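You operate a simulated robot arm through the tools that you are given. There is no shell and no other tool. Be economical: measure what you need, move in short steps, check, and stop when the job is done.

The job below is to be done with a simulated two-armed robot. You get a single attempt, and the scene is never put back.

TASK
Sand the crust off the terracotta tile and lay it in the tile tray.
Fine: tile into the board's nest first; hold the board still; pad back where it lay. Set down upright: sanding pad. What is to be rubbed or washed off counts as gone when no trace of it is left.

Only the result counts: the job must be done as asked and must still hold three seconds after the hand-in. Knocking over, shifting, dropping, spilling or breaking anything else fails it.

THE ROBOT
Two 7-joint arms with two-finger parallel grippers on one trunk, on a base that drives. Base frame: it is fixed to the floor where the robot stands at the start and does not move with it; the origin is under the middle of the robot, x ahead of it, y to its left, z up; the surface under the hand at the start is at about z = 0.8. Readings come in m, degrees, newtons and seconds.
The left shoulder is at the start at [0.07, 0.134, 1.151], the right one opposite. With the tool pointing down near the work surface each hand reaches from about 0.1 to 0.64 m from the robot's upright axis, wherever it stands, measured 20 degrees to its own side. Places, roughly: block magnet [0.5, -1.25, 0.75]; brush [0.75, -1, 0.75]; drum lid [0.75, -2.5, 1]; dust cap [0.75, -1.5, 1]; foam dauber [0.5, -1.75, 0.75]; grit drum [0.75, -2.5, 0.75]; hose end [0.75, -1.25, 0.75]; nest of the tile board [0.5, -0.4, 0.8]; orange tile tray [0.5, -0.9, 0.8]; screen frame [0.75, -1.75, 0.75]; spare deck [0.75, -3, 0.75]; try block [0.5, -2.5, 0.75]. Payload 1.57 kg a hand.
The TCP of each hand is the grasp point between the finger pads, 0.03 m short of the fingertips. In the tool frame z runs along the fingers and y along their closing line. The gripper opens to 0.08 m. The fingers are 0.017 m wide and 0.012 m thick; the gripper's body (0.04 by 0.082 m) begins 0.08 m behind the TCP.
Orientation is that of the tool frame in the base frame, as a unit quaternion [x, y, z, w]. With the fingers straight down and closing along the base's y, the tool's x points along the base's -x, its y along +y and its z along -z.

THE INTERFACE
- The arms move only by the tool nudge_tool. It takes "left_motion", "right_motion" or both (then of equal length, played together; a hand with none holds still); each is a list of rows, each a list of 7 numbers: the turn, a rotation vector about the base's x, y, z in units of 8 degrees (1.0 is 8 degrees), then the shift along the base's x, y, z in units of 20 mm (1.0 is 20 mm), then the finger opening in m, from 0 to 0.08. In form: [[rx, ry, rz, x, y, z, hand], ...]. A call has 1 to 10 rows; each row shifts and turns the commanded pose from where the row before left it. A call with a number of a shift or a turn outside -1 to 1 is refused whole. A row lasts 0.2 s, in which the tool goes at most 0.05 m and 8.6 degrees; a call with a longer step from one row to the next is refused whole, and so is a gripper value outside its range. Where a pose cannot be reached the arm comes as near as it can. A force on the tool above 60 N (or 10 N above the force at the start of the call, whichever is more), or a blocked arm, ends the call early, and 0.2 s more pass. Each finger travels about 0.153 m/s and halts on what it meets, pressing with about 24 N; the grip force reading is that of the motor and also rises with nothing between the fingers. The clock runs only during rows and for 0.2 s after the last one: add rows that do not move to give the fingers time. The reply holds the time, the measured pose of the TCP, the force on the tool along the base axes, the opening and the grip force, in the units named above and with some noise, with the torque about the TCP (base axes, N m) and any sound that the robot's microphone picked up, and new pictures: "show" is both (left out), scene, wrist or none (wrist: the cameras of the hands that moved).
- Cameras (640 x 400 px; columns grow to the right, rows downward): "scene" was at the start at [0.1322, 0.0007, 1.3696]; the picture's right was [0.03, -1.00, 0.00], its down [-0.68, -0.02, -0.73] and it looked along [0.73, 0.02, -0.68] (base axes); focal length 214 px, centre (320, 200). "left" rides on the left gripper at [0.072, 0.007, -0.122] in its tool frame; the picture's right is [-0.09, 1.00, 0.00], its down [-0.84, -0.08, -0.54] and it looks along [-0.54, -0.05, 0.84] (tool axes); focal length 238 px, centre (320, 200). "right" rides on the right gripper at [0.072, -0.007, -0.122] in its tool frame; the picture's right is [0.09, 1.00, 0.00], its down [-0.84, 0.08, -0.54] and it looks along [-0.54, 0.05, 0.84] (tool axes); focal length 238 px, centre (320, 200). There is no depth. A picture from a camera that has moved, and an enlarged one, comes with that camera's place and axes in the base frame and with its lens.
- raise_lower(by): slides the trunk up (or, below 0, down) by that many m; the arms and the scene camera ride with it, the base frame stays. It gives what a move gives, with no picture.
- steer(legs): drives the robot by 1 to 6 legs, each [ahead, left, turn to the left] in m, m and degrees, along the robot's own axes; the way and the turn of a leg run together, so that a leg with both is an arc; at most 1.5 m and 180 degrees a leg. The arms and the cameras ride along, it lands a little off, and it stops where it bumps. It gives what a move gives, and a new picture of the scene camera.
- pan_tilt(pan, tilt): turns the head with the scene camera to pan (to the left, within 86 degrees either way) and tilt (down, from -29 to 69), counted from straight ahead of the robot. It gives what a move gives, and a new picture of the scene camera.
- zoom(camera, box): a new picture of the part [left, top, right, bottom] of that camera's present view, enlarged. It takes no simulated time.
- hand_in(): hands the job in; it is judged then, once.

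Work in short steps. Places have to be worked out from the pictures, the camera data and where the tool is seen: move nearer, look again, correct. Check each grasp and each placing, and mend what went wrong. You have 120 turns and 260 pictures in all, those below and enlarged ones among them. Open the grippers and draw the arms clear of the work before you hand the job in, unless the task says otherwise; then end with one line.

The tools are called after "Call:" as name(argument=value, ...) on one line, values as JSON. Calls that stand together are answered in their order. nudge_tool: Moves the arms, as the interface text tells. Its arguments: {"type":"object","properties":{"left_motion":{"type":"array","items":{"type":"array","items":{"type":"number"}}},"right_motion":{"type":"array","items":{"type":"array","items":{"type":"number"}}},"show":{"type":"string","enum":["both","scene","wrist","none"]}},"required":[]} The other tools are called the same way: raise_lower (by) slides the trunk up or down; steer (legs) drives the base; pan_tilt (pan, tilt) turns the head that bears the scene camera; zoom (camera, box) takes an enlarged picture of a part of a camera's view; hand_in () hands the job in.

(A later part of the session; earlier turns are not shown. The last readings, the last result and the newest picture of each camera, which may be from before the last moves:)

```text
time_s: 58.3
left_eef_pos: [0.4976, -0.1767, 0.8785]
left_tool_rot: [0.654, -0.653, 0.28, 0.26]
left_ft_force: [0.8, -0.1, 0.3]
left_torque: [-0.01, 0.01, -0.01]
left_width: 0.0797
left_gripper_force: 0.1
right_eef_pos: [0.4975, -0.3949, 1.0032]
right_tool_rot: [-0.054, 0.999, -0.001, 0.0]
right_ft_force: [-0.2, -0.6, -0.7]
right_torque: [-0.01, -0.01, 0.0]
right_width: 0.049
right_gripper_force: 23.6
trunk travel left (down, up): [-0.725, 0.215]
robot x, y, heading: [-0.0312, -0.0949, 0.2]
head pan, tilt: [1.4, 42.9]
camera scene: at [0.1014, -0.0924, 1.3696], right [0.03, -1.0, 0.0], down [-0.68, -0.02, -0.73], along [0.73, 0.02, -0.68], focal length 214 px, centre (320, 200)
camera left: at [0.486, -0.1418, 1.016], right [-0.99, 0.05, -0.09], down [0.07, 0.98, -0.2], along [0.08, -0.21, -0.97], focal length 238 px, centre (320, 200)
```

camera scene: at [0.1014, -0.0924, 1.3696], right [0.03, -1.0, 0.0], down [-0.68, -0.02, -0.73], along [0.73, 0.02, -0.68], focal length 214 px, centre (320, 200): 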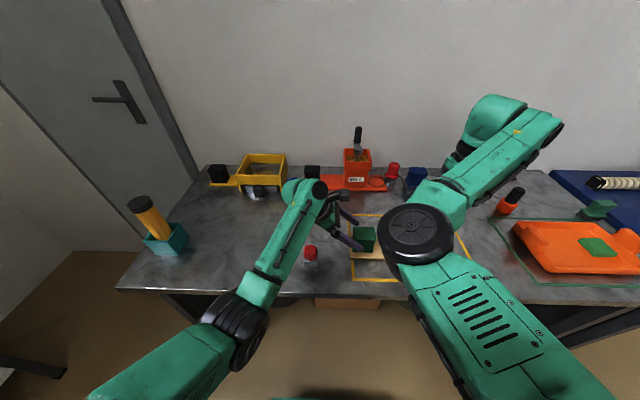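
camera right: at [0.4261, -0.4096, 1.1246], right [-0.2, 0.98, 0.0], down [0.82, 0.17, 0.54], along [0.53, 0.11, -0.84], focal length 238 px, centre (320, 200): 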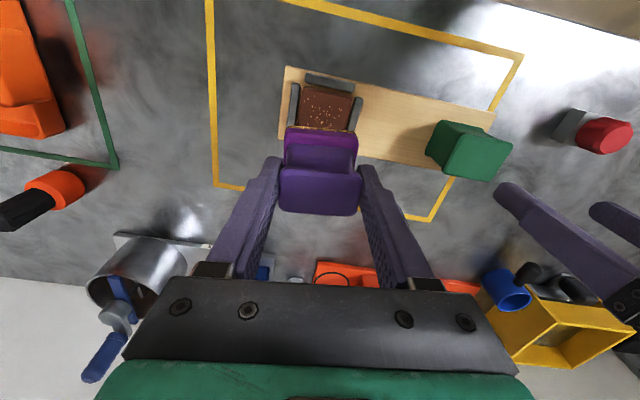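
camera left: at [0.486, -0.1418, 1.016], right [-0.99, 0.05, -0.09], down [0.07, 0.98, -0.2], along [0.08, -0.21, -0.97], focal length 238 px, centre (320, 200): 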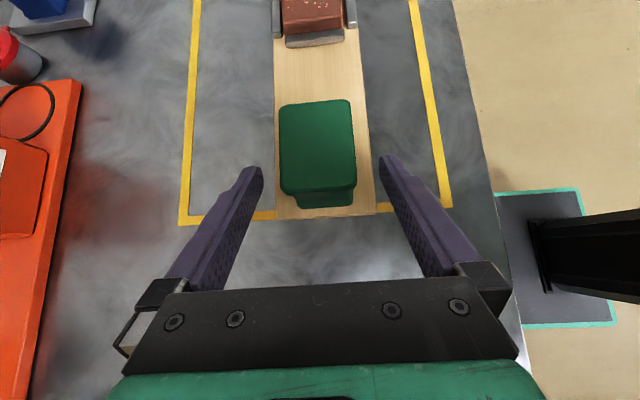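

It's centred, so I'll move in the last 40 mm and close.

Call:
nudge_tool(left_motion=[[0, 0, 0, 0, -0.71, -0.71, 0.08], [0, 0, 0, 0, -0.71, -0.71, 0.08], [0, 0, 0, 0, 0, 0, 0.08], [0, 0, 0, 0, 0, 0, 0.055], [0, 0, 0, 0, 0, 0, 0.035], [0, 0, 0, 0, 0, 0, 0.035], [0, 0, 0, 0, 0, 0, 0.035]], show="wrist")

Call:
zoom(camera="right", box=[240, 50, 400, 220])

```text
time_s: 59.9
left_eef_pos: [0.4963, -0.2055, 0.8501]
left_tool_rot: [-0.654, 0.654, -0.279, -0.26]
left_ft_force: [-2.0, -0.5, 2.4]
left_torque: [-0.03, 0.22, -0.13]
left_width: 0.0495
left_gripper_force: 24.4
right_eef_pos: [0.4978, -0.3959, 1.0034]
right_tool_rot: [-0.054, 0.999, 0.0, 0.0]
right_ft_force: [0.5, -0.2, -0.9]
right_torque: [-0.01, 0.01, 0.0]
right_width: 0.0493
right_gripper_force: 23.6
trunk travel left (down, up): [-0.725, 0.215]
robot x, y, heading: [-0.0289, -0.0921, 0.2]
head pan, tilt: [1.4, 42.9]
camera left: at [0.4855, -0.1701, 0.9874], right [-0.99, 0.05, -0.09], down [0.07, 0.98, -0.2], along [0.08, -0.21, -0.97], focal length 238 px, centre (320, 200)
```

left: 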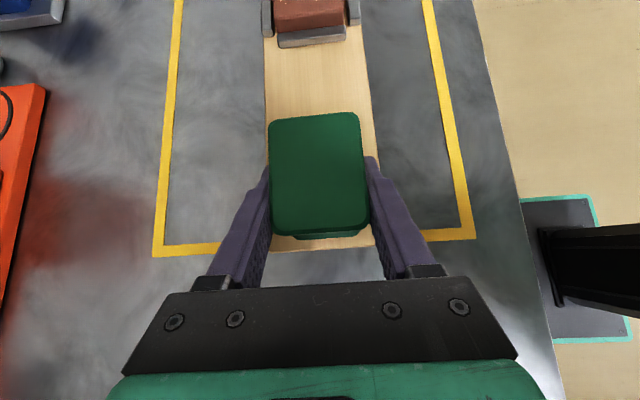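

```text
2.35 times, centred on (320, 135) of right
camera zoom: at [0.4257, -0.4094, 1.125], right [-0.2, 0.98, 0.0], down [0.82, 0.17, 0.54], along [0.53, 0.11, -0.84], focal length 561 px, centre (320, 353)
```

zoom: 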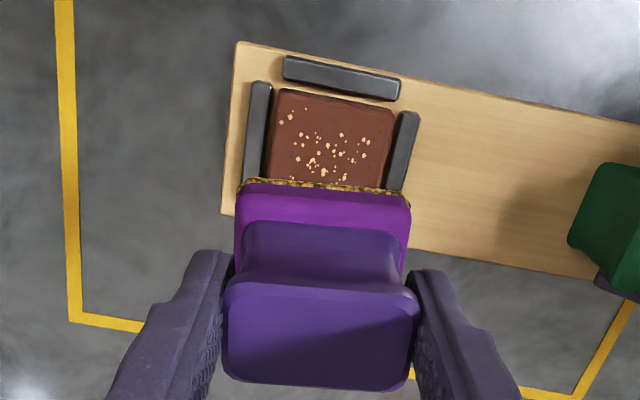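

The handle is held firmly and the tile centre is at about (0.498, -0.392). I'll bring the pad down to just above the tile.

Call:
nudge_tool(right_motion=[[0, 0, 0, 0, 0.2, -1, 0.035], [0, 0, 0, 0, 0, -1, 0.035], [0, 0, 0, 0, 0, -1, 0.035], [0, 0, 0, 0, 0, -1, 0.035], [0, 0, 0, 0, 0, -1, 0.035], [0, 0, 0, 0, 0, 0, 0.035]], show="wrist")

```text
time_s: 61.3
left_eef_pos: [0.4959, -0.2043, 0.8505]
left_tool_rot: [0.654, -0.654, 0.28, 0.259]
left_ft_force: [-0.3, 0.3, 3.4]
left_torque: [-0.01, 0.26, -0.11]
left_width: 0.0497
left_gripper_force: 23.7
right_eef_pos: [0.4978, -0.3904, 0.9026]
right_tool_rot: [-0.053, 0.999, 0.0, 0.0]
right_ft_force: [0.0, -1.1, -0.7]
right_torque: [0.0, 0.02, 0.01]
right_width: 0.049
right_gripper_force: 23.9
trunk travel left (down, up): [-0.725, 0.215]
robot x, y, heading: [-0.0298, -0.0935, 0.0]
head pan, tilt: [1.4, 42.9]
camera right: at [0.4259, -0.405, 1.0239], right [-0.2, 0.98, 0.0], down [0.82, 0.17, 0.54], along [0.53, 0.11, -0.84], focal length 238 px, centre (320, 200)
```

right: 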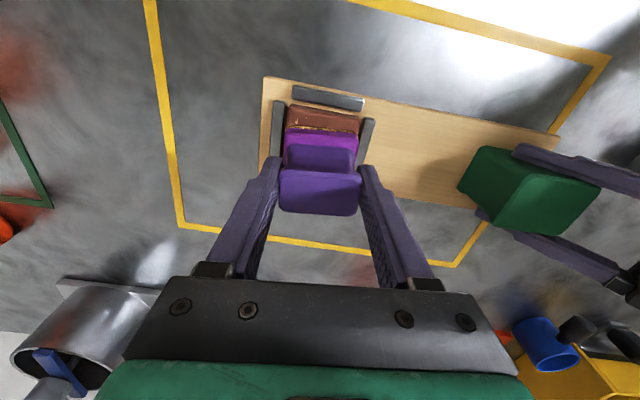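

I'll lower gently to feel for contact.

Call:
nudge_tool(right_motion=[[0, 0, 0, 0, 0, -0.15, 0.035], [0, 0, 0, 0, 0, -0.15, 0.035], [0, 0, 0, 0, 0, -0.15, 0.035], [0, 0, 0, 0, 0, 0, 0.035]], show="none")

Call:
nudge_tool(right_motion=[[0, 0, 0, 0, 0, -0.1, 0.035], [0, 0, 0, 0, 0, -0.05, 0.035], [0, 0, 0, 0, 0, 0, 0.035]], show="none")

```text
time_s: 62.3
left_eef_pos: [0.4954, -0.2057, 0.8507]
left_tool_rot: [0.654, -0.653, 0.279, 0.26]
left_ft_force: [3.5, -3.2, -0.7]
left_torque: [-0.02, 0.72, 0.59]
left_width: 0.0497
left_gripper_force: 24.0
right_eef_pos: [0.4978, -0.3903, 0.8955]
right_tool_rot: [-0.054, 0.999, -0.002, 0.002]
right_ft_force: [-1.0, 1.1, 12.9]
right_torque: [0.12, -0.2, 0.01]
right_width: 0.049
right_gripper_force: 24.7
trunk travel left (down, up): [-0.725, 0.215]
robot x, y, heading: [-0.032, -0.0932, 0.4]
head pan, tilt: [1.4, 42.9]
```

```text
time_s: 63.1
left_eef_pos: [0.4952, -0.203, 0.8512]
left_tool_rot: [-0.653, 0.654, -0.279, -0.26]
left_ft_force: [0.1, -2.8, -7.5]
left_torque: [0.17, 0.76, 0.29]
left_width: 0.0497
left_gripper_force: 23.6
right_eef_pos: [0.4972, -0.3904, 0.8929]
right_tool_rot: [-0.054, 0.999, -0.001, 0.001]
right_ft_force: [-0.3, -0.2, 21.2]
right_torque: [0.01, -0.19, -0.01]
right_width: 0.049
right_gripper_force: 24.1
trunk travel left (down, up): [-0.725, 0.215]
robot x, y, heading: [-0.0297, -0.0925, 0.3]
head pan, tilt: [1.4, 42.9]
```

I have contact at about 0.896 and now read 21 N. I'll ease off slightly and rub with strokes in x, keeping the board hand still.

Call:
nudge_tool(right_motion=[[0, 0, 0, 0.4, 0, 0.05, 0.035], [0, 0, 0, 0.4, 0, 0, 0.035], [0, 0, 0, -0.7, 0, 0, 0.035], [0, 0, 0, -0.7, 0, 0, 0.035], [0, 0, 0, 0.6, 0.3, 0, 0.035], [0, 0, 0, 0.7, 0, 0, 0.035], [0, 0, 0, -0.7, -0.3, 0, 0.035], [0, 0, 0, -0.7, -0.3, 0, 0.035], [0, 0, 0, 0.7, 0, 0, 0.035], [0, 0, 0, 0, 0.3, 0, 0.035]], show="wrist")

```text
time_s: 65.3
left_eef_pos: [0.4972, -0.2039, 0.8509]
left_tool_rot: [0.655, -0.653, 0.28, 0.258]
left_ft_force: [6.2, 4.3, -2.6]
left_torque: [-0.44, 0.17, 1.21]
left_width: 0.0499
left_gripper_force: 24.6
right_eef_pos: [0.4976, -0.3919, 0.8938]
right_tool_rot: [-0.053, 0.999, -0.001, 0.0]
right_ft_force: [-4.1, -7.1, 9.8]
right_torque: [-0.15, 0.28, 0.07]
right_width: 0.049
right_gripper_force: 23.3
trunk travel left (down, up): [-0.725, 0.215]
robot x, y, heading: [-0.0334, -0.0912, 0.3]
head pan, tilt: [1.4, 42.9]
camera right: at [0.425, -0.4055, 1.0139], right [-0.2, 0.98, 0.0], down [0.82, 0.17, 0.54], along [0.53, 0.1, -0.84], focal length 238 px, centre (320, 200)
```

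right: 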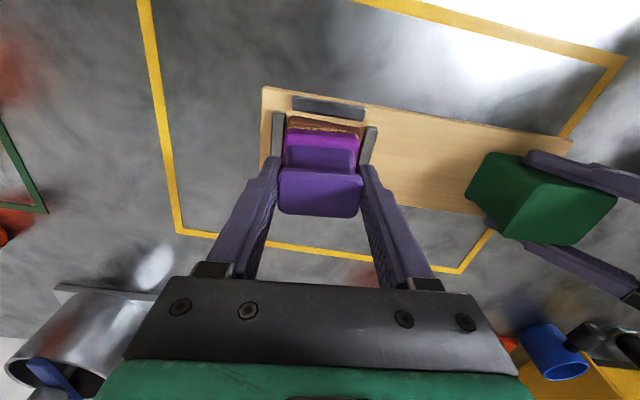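

The strokes run smoothly and the left hand stays in place. One more series, then I'll lift and shift back to look.

Call:
nudge_tool(right_motion=[[0, 0, 0, 0.7, 0, 0, 0.035], [0, 0, 0, -0.7, 0.3, 0, 0.035], [0, 0, 0, -0.7, 0, 0, 0.035], [0, 0, 0, 0.7, -0.3, 0, 0.035], [0, 0, 0, 0.7, 0, 0, 0.035], [0, 0, 0, -0.7, -0.3, 0, 0.035], [0, 0, 0, -0.7, 0, 0, 0.035], [0, 0, 0, 0.7, 0.3, 0, 0.035], [0, 0, 0, 0.7, 0, 0, 0.035], [0, 0, 0, -0.7, 0, 0, 0.035]], show="none")

Call:
nudge_tool(right_motion=[[0, 0, 0, 0, 0, 1, 0.035], [0, 0, 0, 0, 0, 1, 0.035], [0, 0, 0, 0, -1, 0.5, 0.035], [0, 0, 0, 0, -1, 0, 0.035], [0, 0, 0, 0, -1, 0, 0.035], [0, 0, 0, 0, 0, 0, 0.035]], show="none")

Call:
zoom(camera="right", box=[260, 70, 440, 220])

```text
time_s: 67.5
left_eef_pos: [0.4956, -0.2043, 0.8509]
left_tool_rot: [-0.654, 0.654, -0.279, -0.26]
left_ft_force: [-3.3, 1.2, -1.0]
left_torque: [-0.1, 0.16, -0.38]
left_width: 0.0499
left_gripper_force: 24.0
right_eef_pos: [0.4974, -0.3898, 0.8928]
right_tool_rot: [-0.054, 0.999, 0.0, 0.0]
right_ft_force: [3.2, 0.2, 3.2]
right_torque: [0.14, -0.16, -0.05]
right_width: 0.0488
right_gripper_force: 24.3
trunk travel left (down, up): [-0.725, 0.215]
robot x, y, heading: [-0.0324, -0.093, 0.1]
head pan, tilt: [1.4, 42.9]
```

```text
time_s: 68.9
left_eef_pos: [0.4967, -0.2051, 0.8492]
left_tool_rot: [0.654, -0.654, 0.279, 0.26]
left_ft_force: [-0.4, 0.0, 0.0]
left_torque: [-0.3, 0.05, 0.14]
left_width: 0.0498
left_gripper_force: 24.1
right_eef_pos: [0.4989, -0.451, 0.9439]
right_tool_rot: [-0.054, 0.999, 0.0, 0.0]
right_ft_force: [0.0, -0.6, -0.1]
right_torque: [0.04, -0.04, 0.0]
right_width: 0.0491
right_gripper_force: 23.9
trunk travel left (down, up): [-0.725, 0.215]
robot x, y, heading: [-0.0352, -0.0926, 0.2]
head pan, tilt: [1.4, 42.9]
```

```text
2.67 times, centred on (350, 145) of right
camera zoom: at [0.4273, -0.4653, 1.064], right [-0.2, 0.98, 0.0], down [0.82, 0.17, 0.54], along [0.53, 0.11, -0.84], focal length 636 px, centre (240, 347)
```

zoom: 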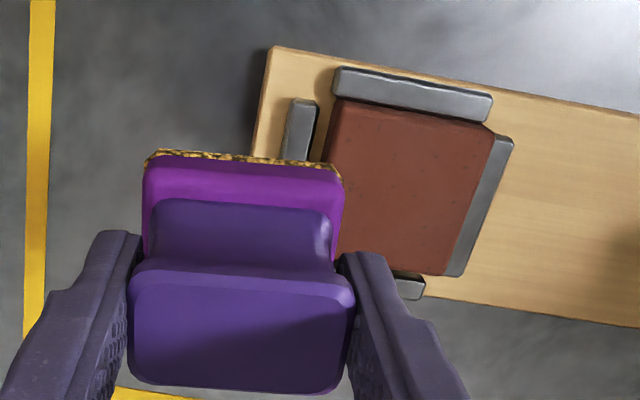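

The visible part of the tile is clean. I'll move the pad aside and check the whole surface closely before releasing the board.

Call:
nudge_tool(right_motion=[[0, 0, -0.4, 0, -1, 0, 0.035], [0, 0, -0.4, 0, -1, 0, 0.035], [0, 0, 0, 0, -0.5, 0, 0.035], [0, 0, 0, 0, 0, 0, 0.035]], show="scene")

Call:
zoom(camera="right", box=[370, 90, 470, 190])

```text
time_s: 69.9
left_eef_pos: [0.4973, -0.2047, 0.8504]
left_tool_rot: [-0.653, 0.654, -0.278, -0.26]
left_ft_force: [0.4, -0.5, 0.2]
left_torque: [0.01, 0.09, 0.13]
left_width: 0.05
left_gripper_force: 23.8
right_eef_pos: [0.4987, -0.5011, 0.9419]
right_tool_rot: [0.003, 1.0, 0.0, -0.001]
right_ft_force: [-0.6, -0.1, 0.4]
right_torque: [-0.02, 0.01, -0.01]
right_width: 0.0489
right_gripper_force: 23.7
trunk travel left (down, up): [-0.725, 0.215]
robot x, y, heading: [-0.0291, -0.0945, -0.1]
head pan, tilt: [1.4, 42.9]
camera scene: at [0.1016, -0.0928, 1.3696], right [0.03, -1.0, 0.0], down [-0.68, -0.02, -0.73], along [0.73, 0.02, -0.68], focal length 214 px, centre (320, 200)
```

scene: 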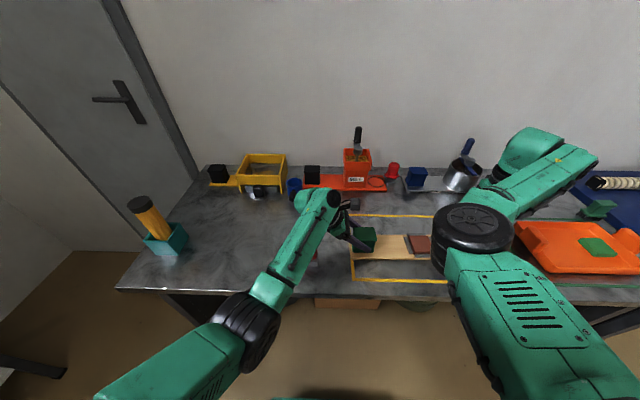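

```text
4.00 times, centred on (420, 140) of right
camera zoom: at [0.4256, -0.5078, 1.0639], right [-0.09, 1.0, 0.0], down [0.84, 0.07, 0.54], along [0.54, 0.05, -0.84], focal length 953 px, centre (-80, 440)
```

zoom: 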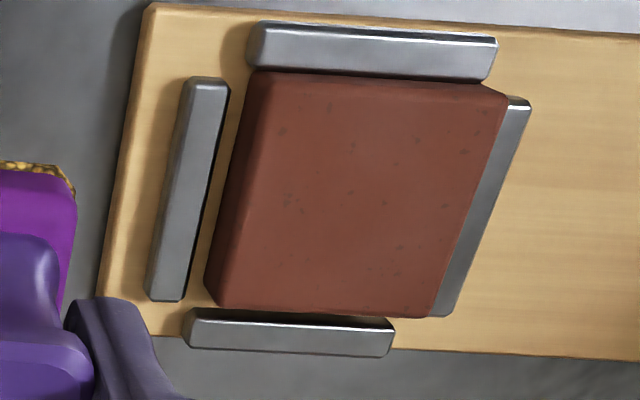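

The tile looks clean, with only its natural dark flecks left. As insurance I'll do one more full-coverage pass while the board is still held.

Call:
nudge_tool(right_motion=[[0, 0, 0.4, 0, 1, 0, 0.035], [0, 0, 0.4, 0, 1, 0, 0.035], [0, 0, 0, 0, 1, 0, 0.035], [0, 0, 0, 0, 1, 0, 0.035], [0, 0, 0, 0, 1, 0, 0.035], [0, 0, 0, 0, 0.5, 0, 0.035], [0, 0, 0, 0, 0, -1, 0.035], [0, 0, 0, 0, 0, -1, 0.035], [0, 0, 0, 0, 0, -0.3, 0.035], [0, 0, 0, 0, 0, -0.15, 0.035]], show="none")

Call:
nudge_tool(right_motion=[[0, 0, 0, 0.7, 0, -0.02, 0.035], [0, 0, 0, 0, 0.6, 0, 0.035], [0, 0, 0, -0.7, 0, 0, 0.035], [0, 0, 0, -0.7, 0, 0, 0.035], [0, 0, 0, 0, -0.6, 0, 0.035], [0, 0, 0, 0, -0.6, 0, 0.035], [0, 0, 0, 0.7, 0, 0, 0.035], [0, 0, 0, 0.7, 0, 0, 0.035], [0, 0, 0, 0, 0.6, 0, 0.035], [0, 0, 0, -0.7, 0, 0, 0.035]], show="none")

Call:
nudge_tool(right_motion=[[0, 0, 0, 0, 0, 1, 0.035], [0, 0, 0, 0, 0, 1, 0.035], [0, 0, 0, 0, -1, 0.5, 0.035], [0, 0, 0, 0, -1, 0, 0.035], [0, 0, -0.4, 0, -1, 0, 0.035], [0, 0, -0.4, 0, -1, 0, 0.035], [0, 0, 0, 0, -1, 0, 0.035], [0, 0, 0, 0, -0.5, 0, 0.035], [0, 0, 0, 0, 0, 0, 0.035]], show="wrist")

Call:
zoom(camera="right", box=[370, 90, 470, 190])

```text
time_s: 72.1
left_eef_pos: [0.4976, -0.2047, 0.8494]
left_tool_rot: [0.654, -0.653, 0.28, 0.26]
left_ft_force: [-0.9, 0.8, 0.7]
left_torque: [0.03, 0.12, 0.13]
left_width: 0.0498
left_gripper_force: 23.6
right_eef_pos: [0.4991, -0.3901, 0.8919]
right_tool_rot: [-0.053, 0.999, 0.0, 0.0]
right_ft_force: [0.6, 0.8, -0.1]
right_torque: [0.04, -0.01, 0.0]
right_width: 0.0493
right_gripper_force: 23.3
trunk travel left (down, up): [-0.725, 0.215]
robot x, y, heading: [-0.0262, -0.0952, 0.3]
head pan, tilt: [1.4, 42.9]
```

```text
time_s: 74.3
left_eef_pos: [0.4972, -0.2054, 0.851]
left_tool_rot: [0.654, -0.653, 0.28, 0.26]
left_ft_force: [-2.1, 0.3, 0.1]
left_torque: [0.01, 0.26, -0.22]
left_width: 0.0499
left_gripper_force: 23.9
right_eef_pos: [0.4982, -0.39, 0.8933]
right_tool_rot: [-0.054, 0.999, 0.0, 0.001]
right_ft_force: [1.2, -0.6, 0.8]
right_torque: [-0.01, -0.11, -0.02]
right_width: 0.0491
right_gripper_force: 24.0
trunk travel left (down, up): [-0.725, 0.215]
robot x, y, heading: [-0.0297, -0.0923, 0.2]
head pan, tilt: [1.4, 42.9]
```

```text
time_s: 76.3
left_eef_pos: [0.4977, -0.205, 0.85]
left_tool_rot: [0.654, -0.653, 0.279, 0.259]
left_ft_force: [0.8, -0.4, 2.1]
left_torque: [0.05, 0.13, 0.1]
left_width: 0.0499
left_gripper_force: 24.2
right_eef_pos: [0.4974, -0.5013, 0.9436]
right_tool_rot: [0.001, 1.0, 0.0, 0.0]
right_ft_force: [-1.2, 0.7, -0.7]
right_torque: [0.0, 0.0, 0.02]
right_width: 0.0491
right_gripper_force: 24.1
trunk travel left (down, up): [-0.725, 0.215]
robot x, y, heading: [-0.033, -0.0935, -0.1]
head pan, tilt: [1.4, 42.9]
camera right: at [0.4248, -0.5075, 1.0647], right [-0.09, 1.0, 0.0], down [0.84, 0.07, 0.54], along [0.54, 0.05, -0.84], focal length 238 px, centre (320, 200)
```

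right: 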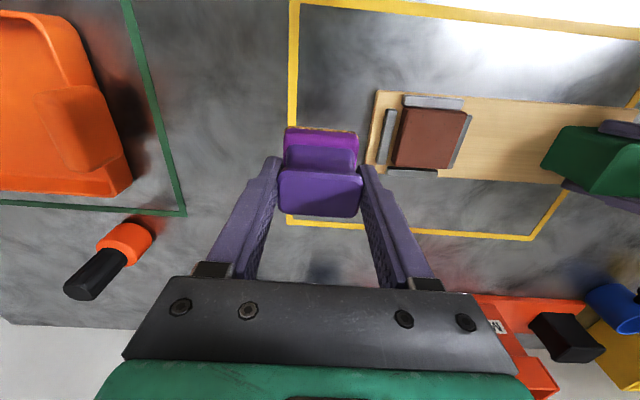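

```text
4.00 times, centred on (420, 140) of right
camera zoom: at [0.4248, -0.5075, 1.0647], right [-0.09, 1.0, 0.0], down [0.84, 0.07, 0.54], along [0.54, 0.05, -0.84], focal length 953 px, centre (-80, 440)
```

zoom: 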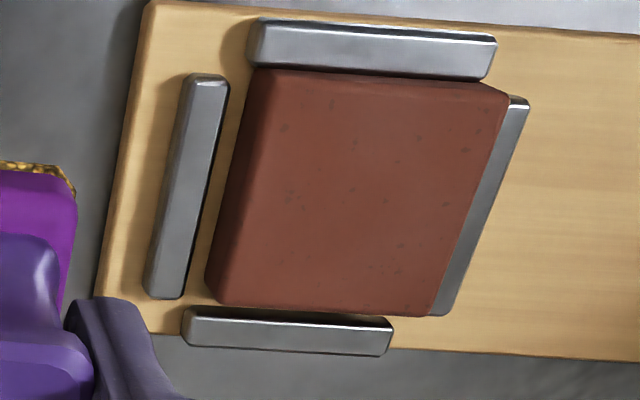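

The tile is clean. I'll release the handle, back the left hand out along its axis, and move the pad back over its original spot.

Call:
nudge_tool(left_motion=[[0, 0, 0, 0, 0, 0, 0.08], [0, 0, 0, 0, 0, 0, 0.08], [0, 0, 0, 0, 0.71, 0.71, 0.08], [0, 0, 0, 0, 0.71, 0.71, 0.08], [0, 0, 0, 0, 0.71, 0.71, 0.08], [0, 0, 0, 0, 0.71, 0.71, 0.08], [0, 0, 0, 0, 0.71, 0.71, 0.08], [0, 0, 0, 0, 0, 1, 0.08], [0, 0, 0, 0, 0, 1, 0.08], [0, 0, 0, 0, 0, 1, 0.08]], right_motion=[[0, 0, 0, 0, 0, 0, 0.035], [0, 0, 0, 0, 0, 0, 0.035], [0, 0, 0, -0.39, -0.9, 0, 0.035], [0, 0, 0, -0.39, -0.9, 0, 0.035], [0, 0, 0, -0.39, -0.9, 0, 0.035], [0, 0, 0, -0.39, -0.96, 0, 0.035], [0, 0, 0, 0, 0, 0, 0.035], [0, 0, 0, 0, 0, 0, 0.035], [0, 0, 0, 0, 0, 0, 0.035], [0, 0, 0, 0, 0, 0, 0.035]], show="both")

```text
time_s: 78.5
left_eef_pos: [0.497, -0.1329, 0.9813]
left_tool_rot: [0.654, -0.654, 0.279, 0.26]
left_ft_force: [0.3, 1.5, 0.0]
left_torque: [-0.03, 0.03, -0.01]
left_width: 0.0799
left_gripper_force: 0.0
right_eef_pos: [0.468, -0.5743, 0.9417]
right_tool_rot: [0.002, 1.0, 0.0, 0.0]
right_ft_force: [0.0, -0.3, -0.2]
right_torque: [-0.01, 0.01, 0.01]
right_width: 0.0494
right_gripper_force: 23.8
trunk travel left (down, up): [-0.725, 0.215]
robot x, y, heading: [-0.0311, -0.0939, 0.2]
head pan, tilt: [1.4, 42.9]
camera scene: at [0.1014, -0.0926, 1.3696], right [0.03, -1.0, 0.0], down [-0.68, -0.02, -0.73], along [0.73, 0.02, -0.68], focal length 214 px, centre (320, 200)
camera right: at [0.3945, -0.5804, 1.064], right [-0.09, 1.0, 0.0], down [0.84, 0.07, 0.54], along [0.54, 0.05, -0.84], focal length 238 px, centre (320, 200)
camera left: at [0.4855, -0.0987, 1.118], right [-0.99, 0.05, -0.09], down [0.07, 0.98, -0.2], along [0.08, -0.21, -0.98], focal length 238 px, centre (320, 200)
```

scene: 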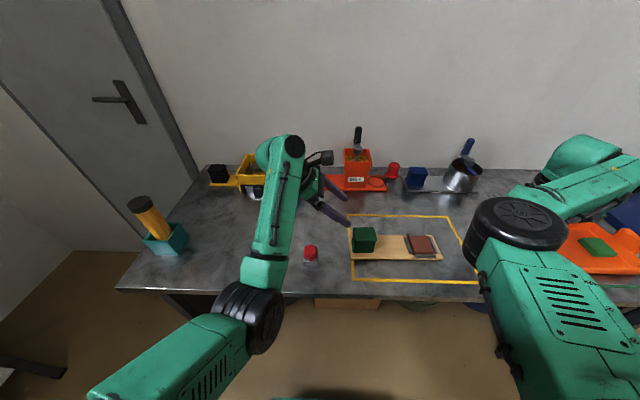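
right: 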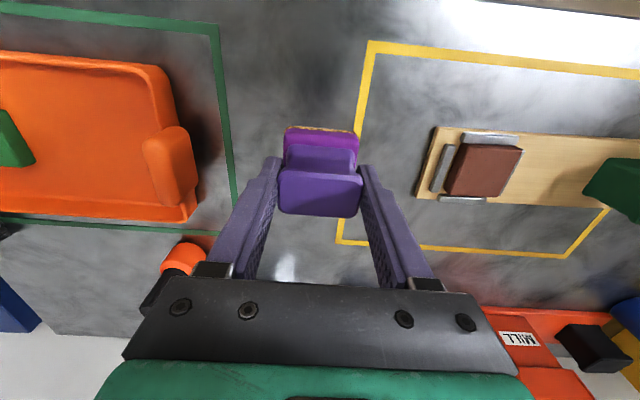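
left: 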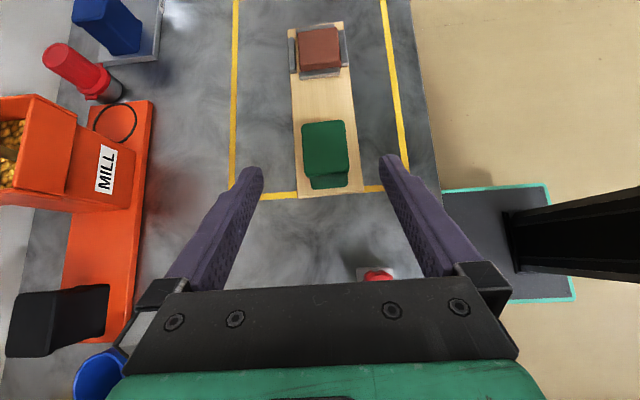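

The pad is above its original spot. I'll lower it to just over the table, then ease down to contact.

Call:
nudge_tool(right_motion=[[0, 0, 0, -0.1, 0, -1, 0.035], [0, 0, 0, 0, 0, -1, 0.035], [0, 0, 0, 0, 0, -1, 0.035], [0, 0, 0, 0, 0, -0.5, 0.035], [0, 0, 0, 0, 0, -0.1, 0.035], [0, 0, 0, 0, 0, -0.07, 0.035], [0, 0, 0, 0, 0, 0, 0.035]], show="none")

```text
time_s: 80.1
left_eef_pos: [0.4962, -0.134, 0.9817]
left_tool_rot: [-0.654, 0.654, -0.279, -0.26]
left_ft_force: [0.0, -0.2, -0.6]
left_torque: [-0.01, 0.0, 0.02]
left_width: 0.0802
left_gripper_force: 0.2
right_eef_pos: [0.4641, -0.5748, 0.8679]
right_tool_rot: [0.001, 1.0, 0.0, 0.0]
right_ft_force: [0.6, 0.1, -0.6]
right_torque: [-0.01, 0.0, -0.01]
right_width: 0.049
right_gripper_force: 23.7
trunk travel left (down, up): [-0.725, 0.215]
robot x, y, heading: [-0.0321, -0.0895, 0.1]
head pan, tilt: [1.4, 42.9]
```

No contact yet, so I'll go down 1.5 mm more, check, and then release.

Call:
nudge_tool(right_motion=[[0, 0, 0, 0.05, 0, -0.05, 0.035], [0, 0, 0, 0, 0, -0.03, 0.035], [0, 0, 0, 0, 0, 0, 0.035]], show="none")

Call:
nudge_tool(right_motion=[[0, 0, 0, 0, 0, 0, 0.052], [0, 0, 0, 0, 0, 0, 0.06], [0, 0, 0, 0, 0, 0, 0.08], [0, 0, 0, 0, 0, 0, 0.08], [0, 0, 0, 0, 0, 1, 0.08], [0, 0, 0, 0, 0, 1, 0.08], [0, 0, 0, 0, 0, 1, 0.08], [0, 0, 0, 0, 0, 1, 0.08], [0, 0, 0, 0, 0, 1, 0.08]], show="wrist")

Call:
zoom(camera="right", box=[240, 70, 400, 180])

```text
time_s: 80.9
left_eef_pos: [0.4974, -0.1345, 0.9815]
left_tool_rot: [-0.653, 0.654, -0.279, -0.261]
left_ft_force: [-0.4, -0.7, -0.4]
left_torque: [-0.01, -0.01, 0.03]
left_width: 0.0798
left_gripper_force: 0.1
right_eef_pos: [0.466, -0.5746, 0.868]
right_tool_rot: [0.003, 1.0, 0.0, 0.0]
right_ft_force: [0.1, -0.4, -0.6]
right_torque: [-0.03, 0.01, 0.01]
right_width: 0.0489
right_gripper_force: 24.0
trunk travel left (down, up): [-0.725, 0.215]
robot x, y, heading: [-0.0317, -0.0917, 0.2]
head pan, tilt: [1.4, 42.9]
```

```text
time_s: 82.9
left_eef_pos: [0.4973, -0.1335, 0.9801]
left_tool_rot: [0.655, -0.653, 0.279, 0.259]
left_ft_force: [-0.5, 0.3, -0.3]
left_torque: [-0.03, 0.02, 0.01]
left_width: 0.0802
left_gripper_force: 0.0
right_eef_pos: [0.4651, -0.5733, 0.9681]
right_tool_rot: [0.001, 1.0, 0.0, 0.0]
right_ft_force: [-0.5, 0.8, -0.6]
right_torque: [0.0, 0.0, -0.02]
right_width: 0.0797
right_gripper_force: 0.1
trunk travel left (down, up): [-0.725, 0.215]
robot x, y, heading: [-0.0316, -0.0952, 0.2]
head pan, tilt: [1.4, 42.9]
camera right: at [0.392, -0.5796, 1.0895], right [-0.09, 1.0, 0.0], down [0.84, 0.07, 0.54], along [0.54, 0.05, -0.84], focal length 238 px, centre (320, 200)
```

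right: 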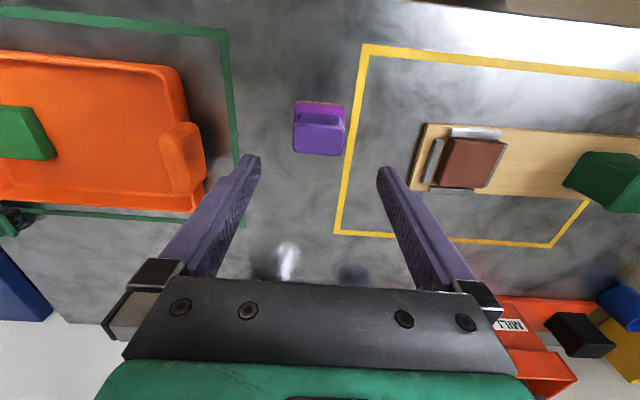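

```text
3.64 times, centred on (320, 125) of right
camera zoom: at [0.392, -0.5796, 1.0895], right [-0.09, 1.0, 0.0], down [0.84, 0.07, 0.54], along [0.54, 0.05, -0.84], focal length 867 px, centre (320, 473)
```

zoom: 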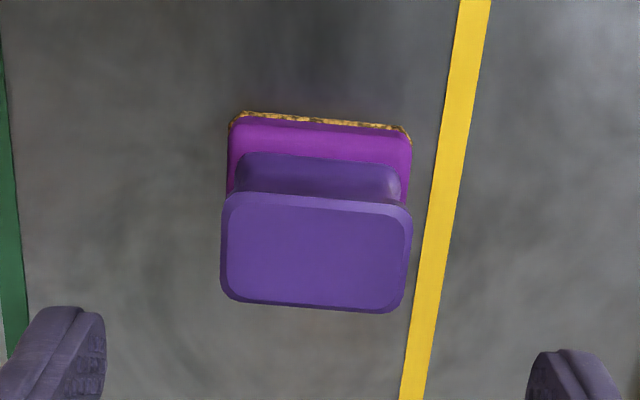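

The pad is back on its original spot, upright. Next I'll move the right hand above the tile in the nest.

Call:
nudge_tool(right_motion=[[0, 0, 0, 0.3, 0.9, 0, 0.08], [0, 0, 0, 0.3, 0.9, 0, 0.08], [0, 0, 0, 0.3, 0.9, 0, 0.08], [0, 0, 0, 0.3, 0.9, 0, 0.08], [0, 0, 0, 0.3, 0.9, 0, 0.08], [0, 0, 0, 0, 0.9, 0, 0.08], [0, 0, 0, 0, 0.9, 0, 0.08], [0, 0, 0, 0, 0.9, 0, 0.08], [0, 0, 0, 0, 0.9, 0, 0.08], [0, 0, 0, 0, 0.9, 0, 0.08]], show="wrist")

Call:
zoom(camera="right", box=[250, 70, 390, 180])

```text
time_s: 85.1
left_eef_pos: [0.4972, -0.1327, 0.9818]
left_tool_rot: [0.654, -0.653, 0.28, 0.261]
left_ft_force: [-0.4, -0.5, -0.2]
left_torque: [0.02, -0.03, -0.03]
left_width: 0.0799
left_gripper_force: 0.1
right_eef_pos: [0.4966, -0.3918, 0.9689]
right_tool_rot: [0.003, 1.0, 0.0, 0.0]
right_ft_force: [0.3, -1.0, -0.1]
right_torque: [0.0, 0.01, -0.02]
right_width: 0.0799
right_gripper_force: 0.0
trunk travel left (down, up): [-0.725, 0.215]
robot x, y, heading: [-0.0309, -0.0946, 0.1]
head pan, tilt: [1.4, 42.9]
camera right: at [0.4228, -0.3984, 1.0896], right [-0.09, 1.0, 0.0], down [0.84, 0.07, 0.54], along [0.54, 0.05, -0.84], focal length 238 px, centre (320, 200)
```

right: 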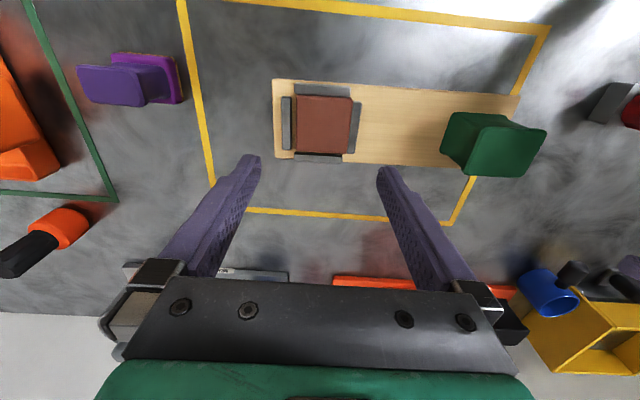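

```text
3.64 times, centred on (320, 125) of right
camera zoom: at [0.4228, -0.3984, 1.0896], right [-0.09, 1.0, 0.0], down [0.84, 0.07, 0.54], along [0.54, 0.05, -0.84], focal length 867 px, centre (320, 473)
```

zoom: 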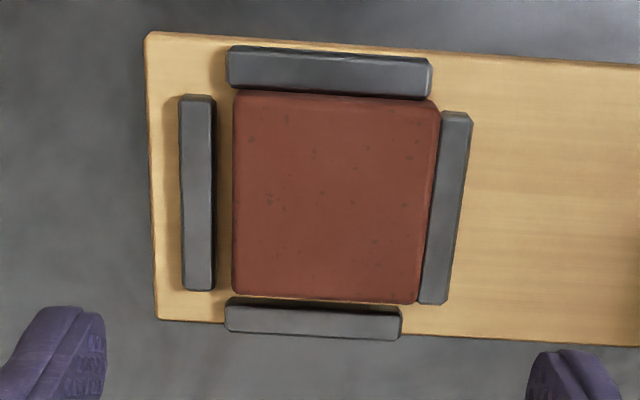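

The tile is at (0.495, -0.388). I'll go down with the fingertips just above the bars, grip the upper part and lift.

Call:
nudge_tool(right_motion=[[0, 0, 0, -0.05, 0.2, -1, 0.08], [0, 0, 0, 0, 0, -1, 0.08], [0, 0, 0, 0, 0, -1, 0.08], [0, 0, 0, 0, 0, -1, 0.08], [0, 0, 0, 0, 0, -1, 0.08], [0, 0, 0, 0, 0, -0.5, 0.08], [0, 0, 0, 0, 0, -0.3, 0.08], [0, 0, 0, 0, 0, 0, 0.08]], show="none")

Call:
zoom(camera="right", box=[220, 90, 420, 220])

```text
time_s: 86.9
left_eef_pos: [0.4972, -0.1336, 0.9815]
left_tool_rot: [0.654, -0.653, 0.279, 0.26]
left_ft_force: [-0.5, 0.1, 0.9]
left_torque: [0.01, -0.01, -0.02]
left_width: 0.0801
left_gripper_force: 0.0
right_eef_pos: [0.4949, -0.3901, 0.8516]
right_tool_rot: [0.003, 1.0, -0.001, 0.0]
right_ft_force: [1.0, -0.2, 0.3]
right_torque: [0.03, 0.01, -0.04]
right_width: 0.0801
right_gripper_force: 0.0
trunk travel left (down, up): [-0.725, 0.215]
robot x, y, heading: [-0.0301, -0.0957, 0.3]
head pan, tilt: [1.4, 42.9]
```

```text
3.08 times, centred on (320, 155) of right
camera zoom: at [0.4216, -0.3961, 0.9729], right [-0.09, 1.0, 0.0], down [0.84, 0.07, 0.54], along [0.54, 0.05, -0.84], focal length 733 px, centre (320, 338)
```

zoom: 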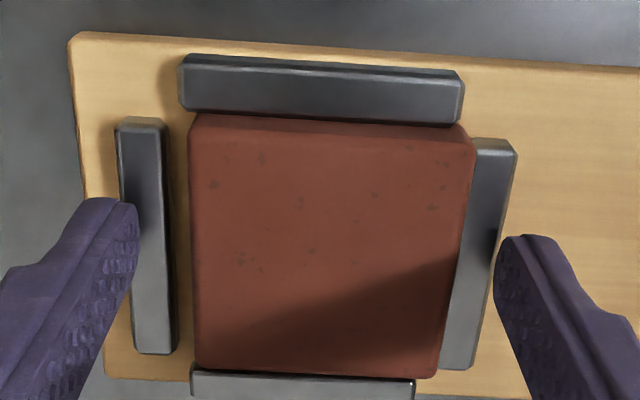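

No contact and the alignment is good. I'll close and check the width.

Call:
nudge_tool(right_motion=[[0, 0, 0, 0, 0, 0, 0.066], [0, 0, 0, 0, 0, 0, 0.06], [0, 0, 0, 0, 0, 0, 0.045], [0, 0, 0, 0, 0, 0, 0.045]], show="none")

Call:
zoom(camera="right", box=[220, 90, 420, 220])

```text
time_s: 87.9
left_eef_pos: [0.496, -0.1341, 0.981]
left_tool_rot: [0.654, -0.653, 0.279, 0.259]
left_ft_force: [0.4, -0.9, 0.6]
left_torque: [0.01, 0.0, 0.02]
left_width: 0.08
left_gripper_force: 0.0
right_eef_pos: [0.496, -0.389, 0.852]
right_tool_rot: [0.002, 1.0, 0.0, 0.0]
right_ft_force: [0.2, 0.6, 0.1]
right_torque: [-0.02, -0.03, 0.01]
right_width: 0.0596
right_gripper_force: 23.6
trunk travel left (down, up): [-0.725, 0.215]
robot x, y, heading: [-0.0341, -0.0929, 0.3]
head pan, tilt: [1.4, 42.9]
```

```text
3.08 times, centred on (320, 155) of right
camera zoom: at [0.4218, -0.3961, 0.9731], right [-0.09, 1.0, 0.0], down [0.84, 0.07, 0.54], along [0.54, 0.05, -0.84], focal length 733 px, centre (320, 338)
```

zoom: 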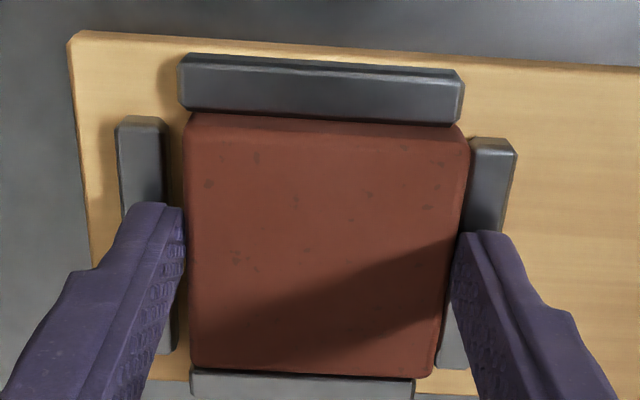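

The tile is gripped at 59.6 mm. I'll lift it straight up slowly.

Call:
nudge_tool(right_motion=[[0, 0, 0, 0, 0, 0.3, 0.045], [0, 0, 0, 0, 0, 0.6, 0.045], [0, 0, 0, 0, 0, 1, 0.045], [0, 0, 0, 0, 0, 1, 0.045], [0, 0, 0, 0, 0, 1, 0.045], [0, 0, 0, 0, 0, 1, 0.045], [0, 0, 0, 0, 0, 1, 0.045]], left_motion=[[0, 0, 0, 0, 0, 0, 0.08], [0, 0, 0, 0, 0, 0, 0.08], [0, 0, 0, 0, 0.3, 0.7, 0.08], [0, 0, 0, 0, 0.3, 0.7, 0.08], [0, 0, 0, 0, 0.3, 0.7, 0.08], [0, 0, 0, 0, 0.3, 0.7, 0.08], [0, 0, 0, 0, 0, 0, 0.08]], show="both")

```text
time_s: 89.5
left_eef_pos: [0.4968, -0.111, 1.0374]
left_tool_rot: [0.654, -0.653, 0.28, 0.26]
left_ft_force: [-0.3, -0.5, 0.4]
left_torque: [-0.04, 0.0, 0.03]
left_width: 0.08
left_gripper_force: 0.1
right_eef_pos: [0.4943, -0.3893, 0.9694]
right_tool_rot: [0.003, 1.0, 0.001, 0.001]
right_ft_force: [0.4, 0.4, -0.5]
right_torque: [0.01, 0.02, 0.01]
right_width: 0.0596
right_gripper_force: 24.3
trunk travel left (down, up): [-0.725, 0.215]
robot x, y, heading: [-0.0325, -0.0937, 0.1]
head pan, tilt: [1.4, 42.9]
camera scene: at [0.1012, -0.0929, 1.3696], right [0.03, -1.0, 0.0], down [-0.68, -0.02, -0.73], along [0.73, 0.02, -0.68], focal length 214 px, centre (320, 200)
camera right: at [0.422, -0.3962, 1.0908], right [-0.09, 1.0, 0.0], down [0.84, 0.07, 0.54], along [0.54, 0.05, -0.84], focal length 238 px, centre (320, 200)
camera left: at [0.4859, -0.0757, 1.1742], right [-0.99, 0.05, -0.09], down [0.07, 0.98, -0.2], along [0.08, -0.21, -0.98], focal length 238 px, centre (320, 200)
```

scene: 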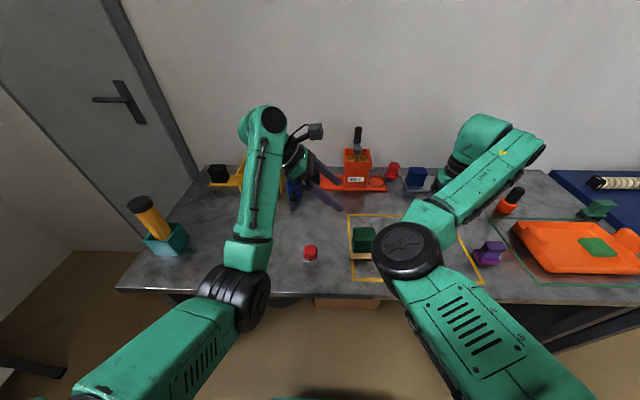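
right: 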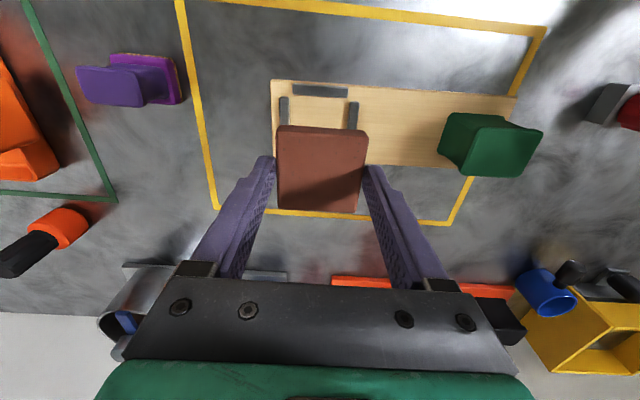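
left: 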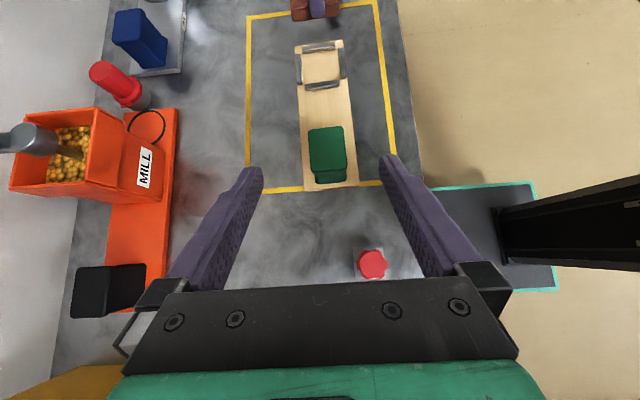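

The tile is out of the nest and the board is undisturbed. I'll drive 0.45 m right towards the tray.

Call:
steer(legs=[[0, -0.45, 0]])

Call:
zoom(camera="right", box=[0, 0, 640, 400])

```text
time_s: 92.2
left_eef_pos: [0.4982, -0.561, 1.037]
left_tool_rot: [0.654, -0.653, 0.279, 0.26]
left_ft_force: [-0.6, 0.5, -0.4]
left_torque: [0.0, -0.03, -0.03]
left_width: 0.0802
left_gripper_force: 0.1
right_eef_pos: [0.496, -0.8413, 0.9696]
right_tool_rot: [0.002, 1.0, -0.001, 0.0]
right_ft_force: [-0.7, 0.8, -0.3]
right_torque: [-0.01, 0.01, -0.01]
right_width: 0.0592
right_gripper_force: 23.4
trunk travel left (down, up): [-0.725, 0.215]
robot x, y, heading: [-0.0293, -0.5434, -0.1]
head pan, tilt: [1.4, 42.9]
camera scene: at [0.1027, -0.5432, 1.3696], right [0.03, -1.0, 0.0], down [-0.68, -0.02, -0.73], along [0.73, 0.02, -0.68], focal length 214 px, centre (320, 200)
```

scene: 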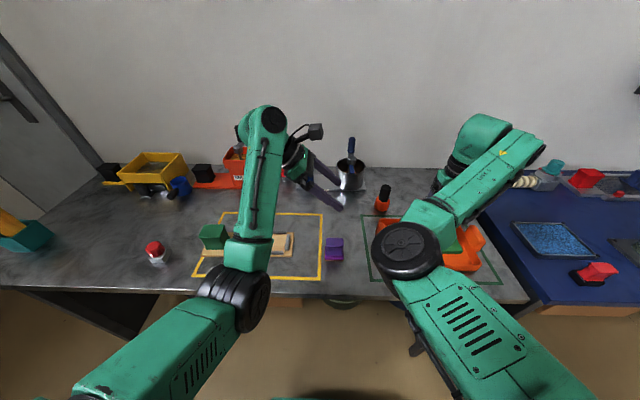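

```text
1.00 times, centred on (320, 200) of right (not enlarged: the box is as wide or as high as the picture)
camera zoom: at [0.4233, -0.8468, 1.0907], right [-0.09, 1.0, 0.0], down [0.84, 0.07, 0.54], along [0.54, 0.05, -0.84], focal length 238 px, centre (320, 200)
```

zoom: 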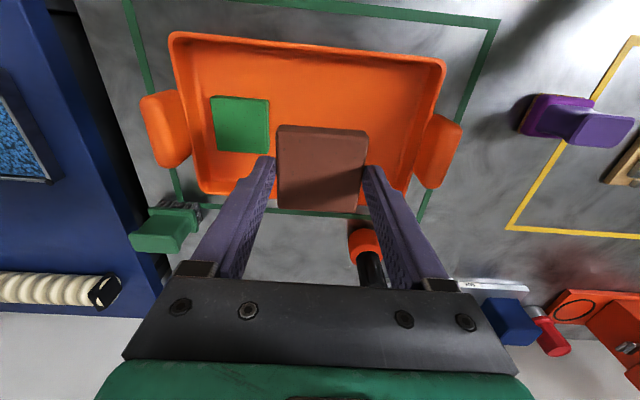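

The tray has room to the right of the green tile, with a clear spot near (0.505, -0.813). I'll move over it and lower partway.

Call:
nudge_tool(right_motion=[[0, 0, 0, 0.23, 0.7, 0, 0.045], [0, 0, 0, 0.23, 0.7, 0, 0.045], [0, 0, 0, 0, 0, -1, 0.045], [0, 0, 0, 0, 0, -1, 0.045], [0, 0, 0, 0, 0, -1, 0.045], [0, 0, 0, 0, 0, -1, 0.045], [0, 0, 0, 0, 0, 0, 0.045]], show="both")

```text
time_s: 93.8
left_eef_pos: [0.4977, -0.5624, 1.0376]
left_tool_rot: [0.654, -0.653, 0.279, 0.259]
left_ft_force: [-0.4, -0.6, -0.2]
left_torque: [0.02, 0.02, -0.02]
left_width: 0.0796
left_gripper_force: 0.0
right_eef_pos: [0.506, -0.813, 0.8904]
right_tool_rot: [0.003, 1.0, 0.0, 0.0]
right_ft_force: [-0.2, -0.5, -0.9]
right_torque: [0.02, 0.01, 0.0]
right_width: 0.0596
right_gripper_force: 24.6
trunk travel left (down, up): [-0.725, 0.215]
robot x, y, heading: [-0.028, -0.5448, 0.2]
head pan, tilt: [1.4, 42.9]
camera scene: at [0.1026, -0.5435, 1.3696], right [0.03, -1.0, 0.0], down [-0.68, -0.02, -0.73], along [0.73, 0.02, -0.68], focal length 214 px, centre (320, 200)
camera right: at [0.4321, -0.819, 1.0109], right [-0.09, 1.0, 0.0], down [0.84, 0.07, 0.54], along [0.54, 0.05, -0.84], focal length 238 px, centre (320, 200)
```

scene: 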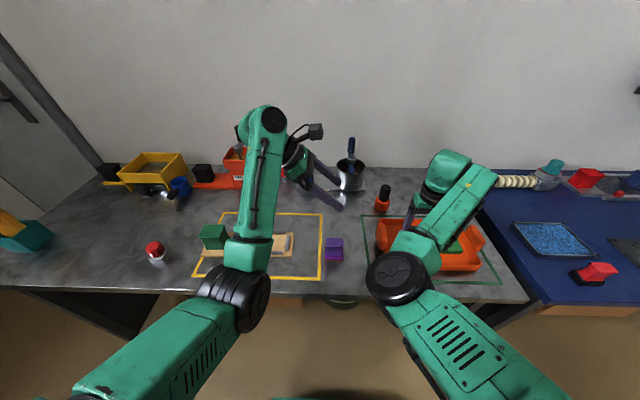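
right: 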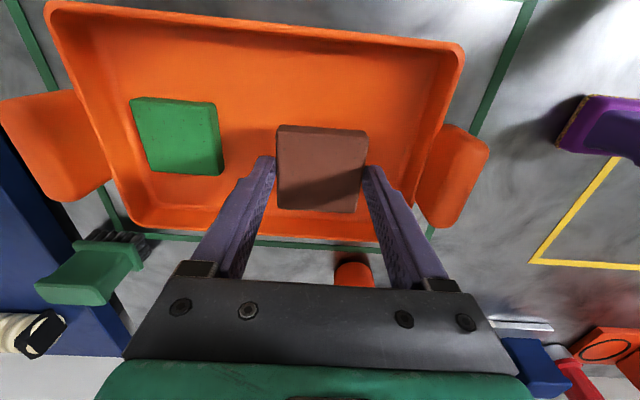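

The tile is well inside the tray. I'll nudge it slightly toward the middle and ease it down to the floor.

Call:
nudge_tool(right_motion=[[0, 0, 0, -0.4, -0.2, -0.8, 0.045], [0, 0, 0, 0, 0, -0.8, 0.045], [0, 0, 0, 0, 0, -0.2, 0.045], [0, 0, 0, 0, 0, -0.12, 0.045], [0, 0, 0, 0, 0, -0.12, 0.045], [0, 0, 0, 0, 0, 0, 0.045]], show="wrist")

```text
time_s: 95.2
left_eef_pos: [0.4988, -0.5614, 1.0375]
left_tool_rot: [-0.654, 0.654, -0.279, -0.26]
left_ft_force: [-0.2, 0.8, 0.1]
left_torque: [-0.04, -0.01, 0.04]
left_width: 0.0801
left_gripper_force: 0.1
right_eef_pos: [0.4975, -0.8159, 0.849]
right_tool_rot: [0.002, 1.0, 0.0, 0.0]
right_ft_force: [-0.1, -0.5, 0.0]
right_torque: [-0.03, -0.01, -0.03]
right_width: 0.0592
right_gripper_force: 24.5
trunk travel left (down, up): [-0.725, 0.215]
robot x, y, heading: [-0.0259, -0.543, 0.2]
head pan, tilt: [1.4, 42.9]
camera right: at [0.4241, -0.823, 0.9699], right [-0.09, 1.0, 0.0], down [0.84, 0.07, 0.54], along [0.54, 0.05, -0.84], focal length 238 px, centre (320, 200)
```

right: 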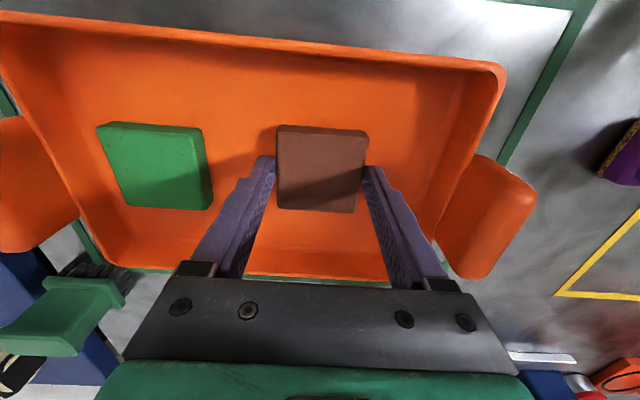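

No contact yet, so I'll keep going down in small steps until I feel the floor.

Call:
nudge_tool(right_motion=[[0, 0, 0, 0, 0, -0.1, 0.045], [0, 0, 0, 0, 0, -0.1, 0.045], [0, 0, 0, 0, 0, 0, 0.045]], show="none")

```text
time_s: 96.0
left_eef_pos: [0.4974, -0.5609, 1.0393]
left_tool_rot: [-0.653, 0.654, -0.279, -0.26]
left_ft_force: [0.4, 0.5, 0.6]
left_torque: [0.01, -0.01, 0.02]
left_width: 0.0799
left_gripper_force: 0.0
right_eef_pos: [0.496, -0.8157, 0.8471]
right_tool_rot: [0.002, 1.0, -0.002, 0.002]
right_ft_force: [2.4, -1.7, 10.9]
right_torque: [0.04, 0.21, 0.03]
right_width: 0.0591
right_gripper_force: 23.7
trunk travel left (down, up): [-0.725, 0.215]
robot x, y, heading: [-0.0294, -0.5423, -0.0]
head pan, tilt: [1.4, 42.9]
```

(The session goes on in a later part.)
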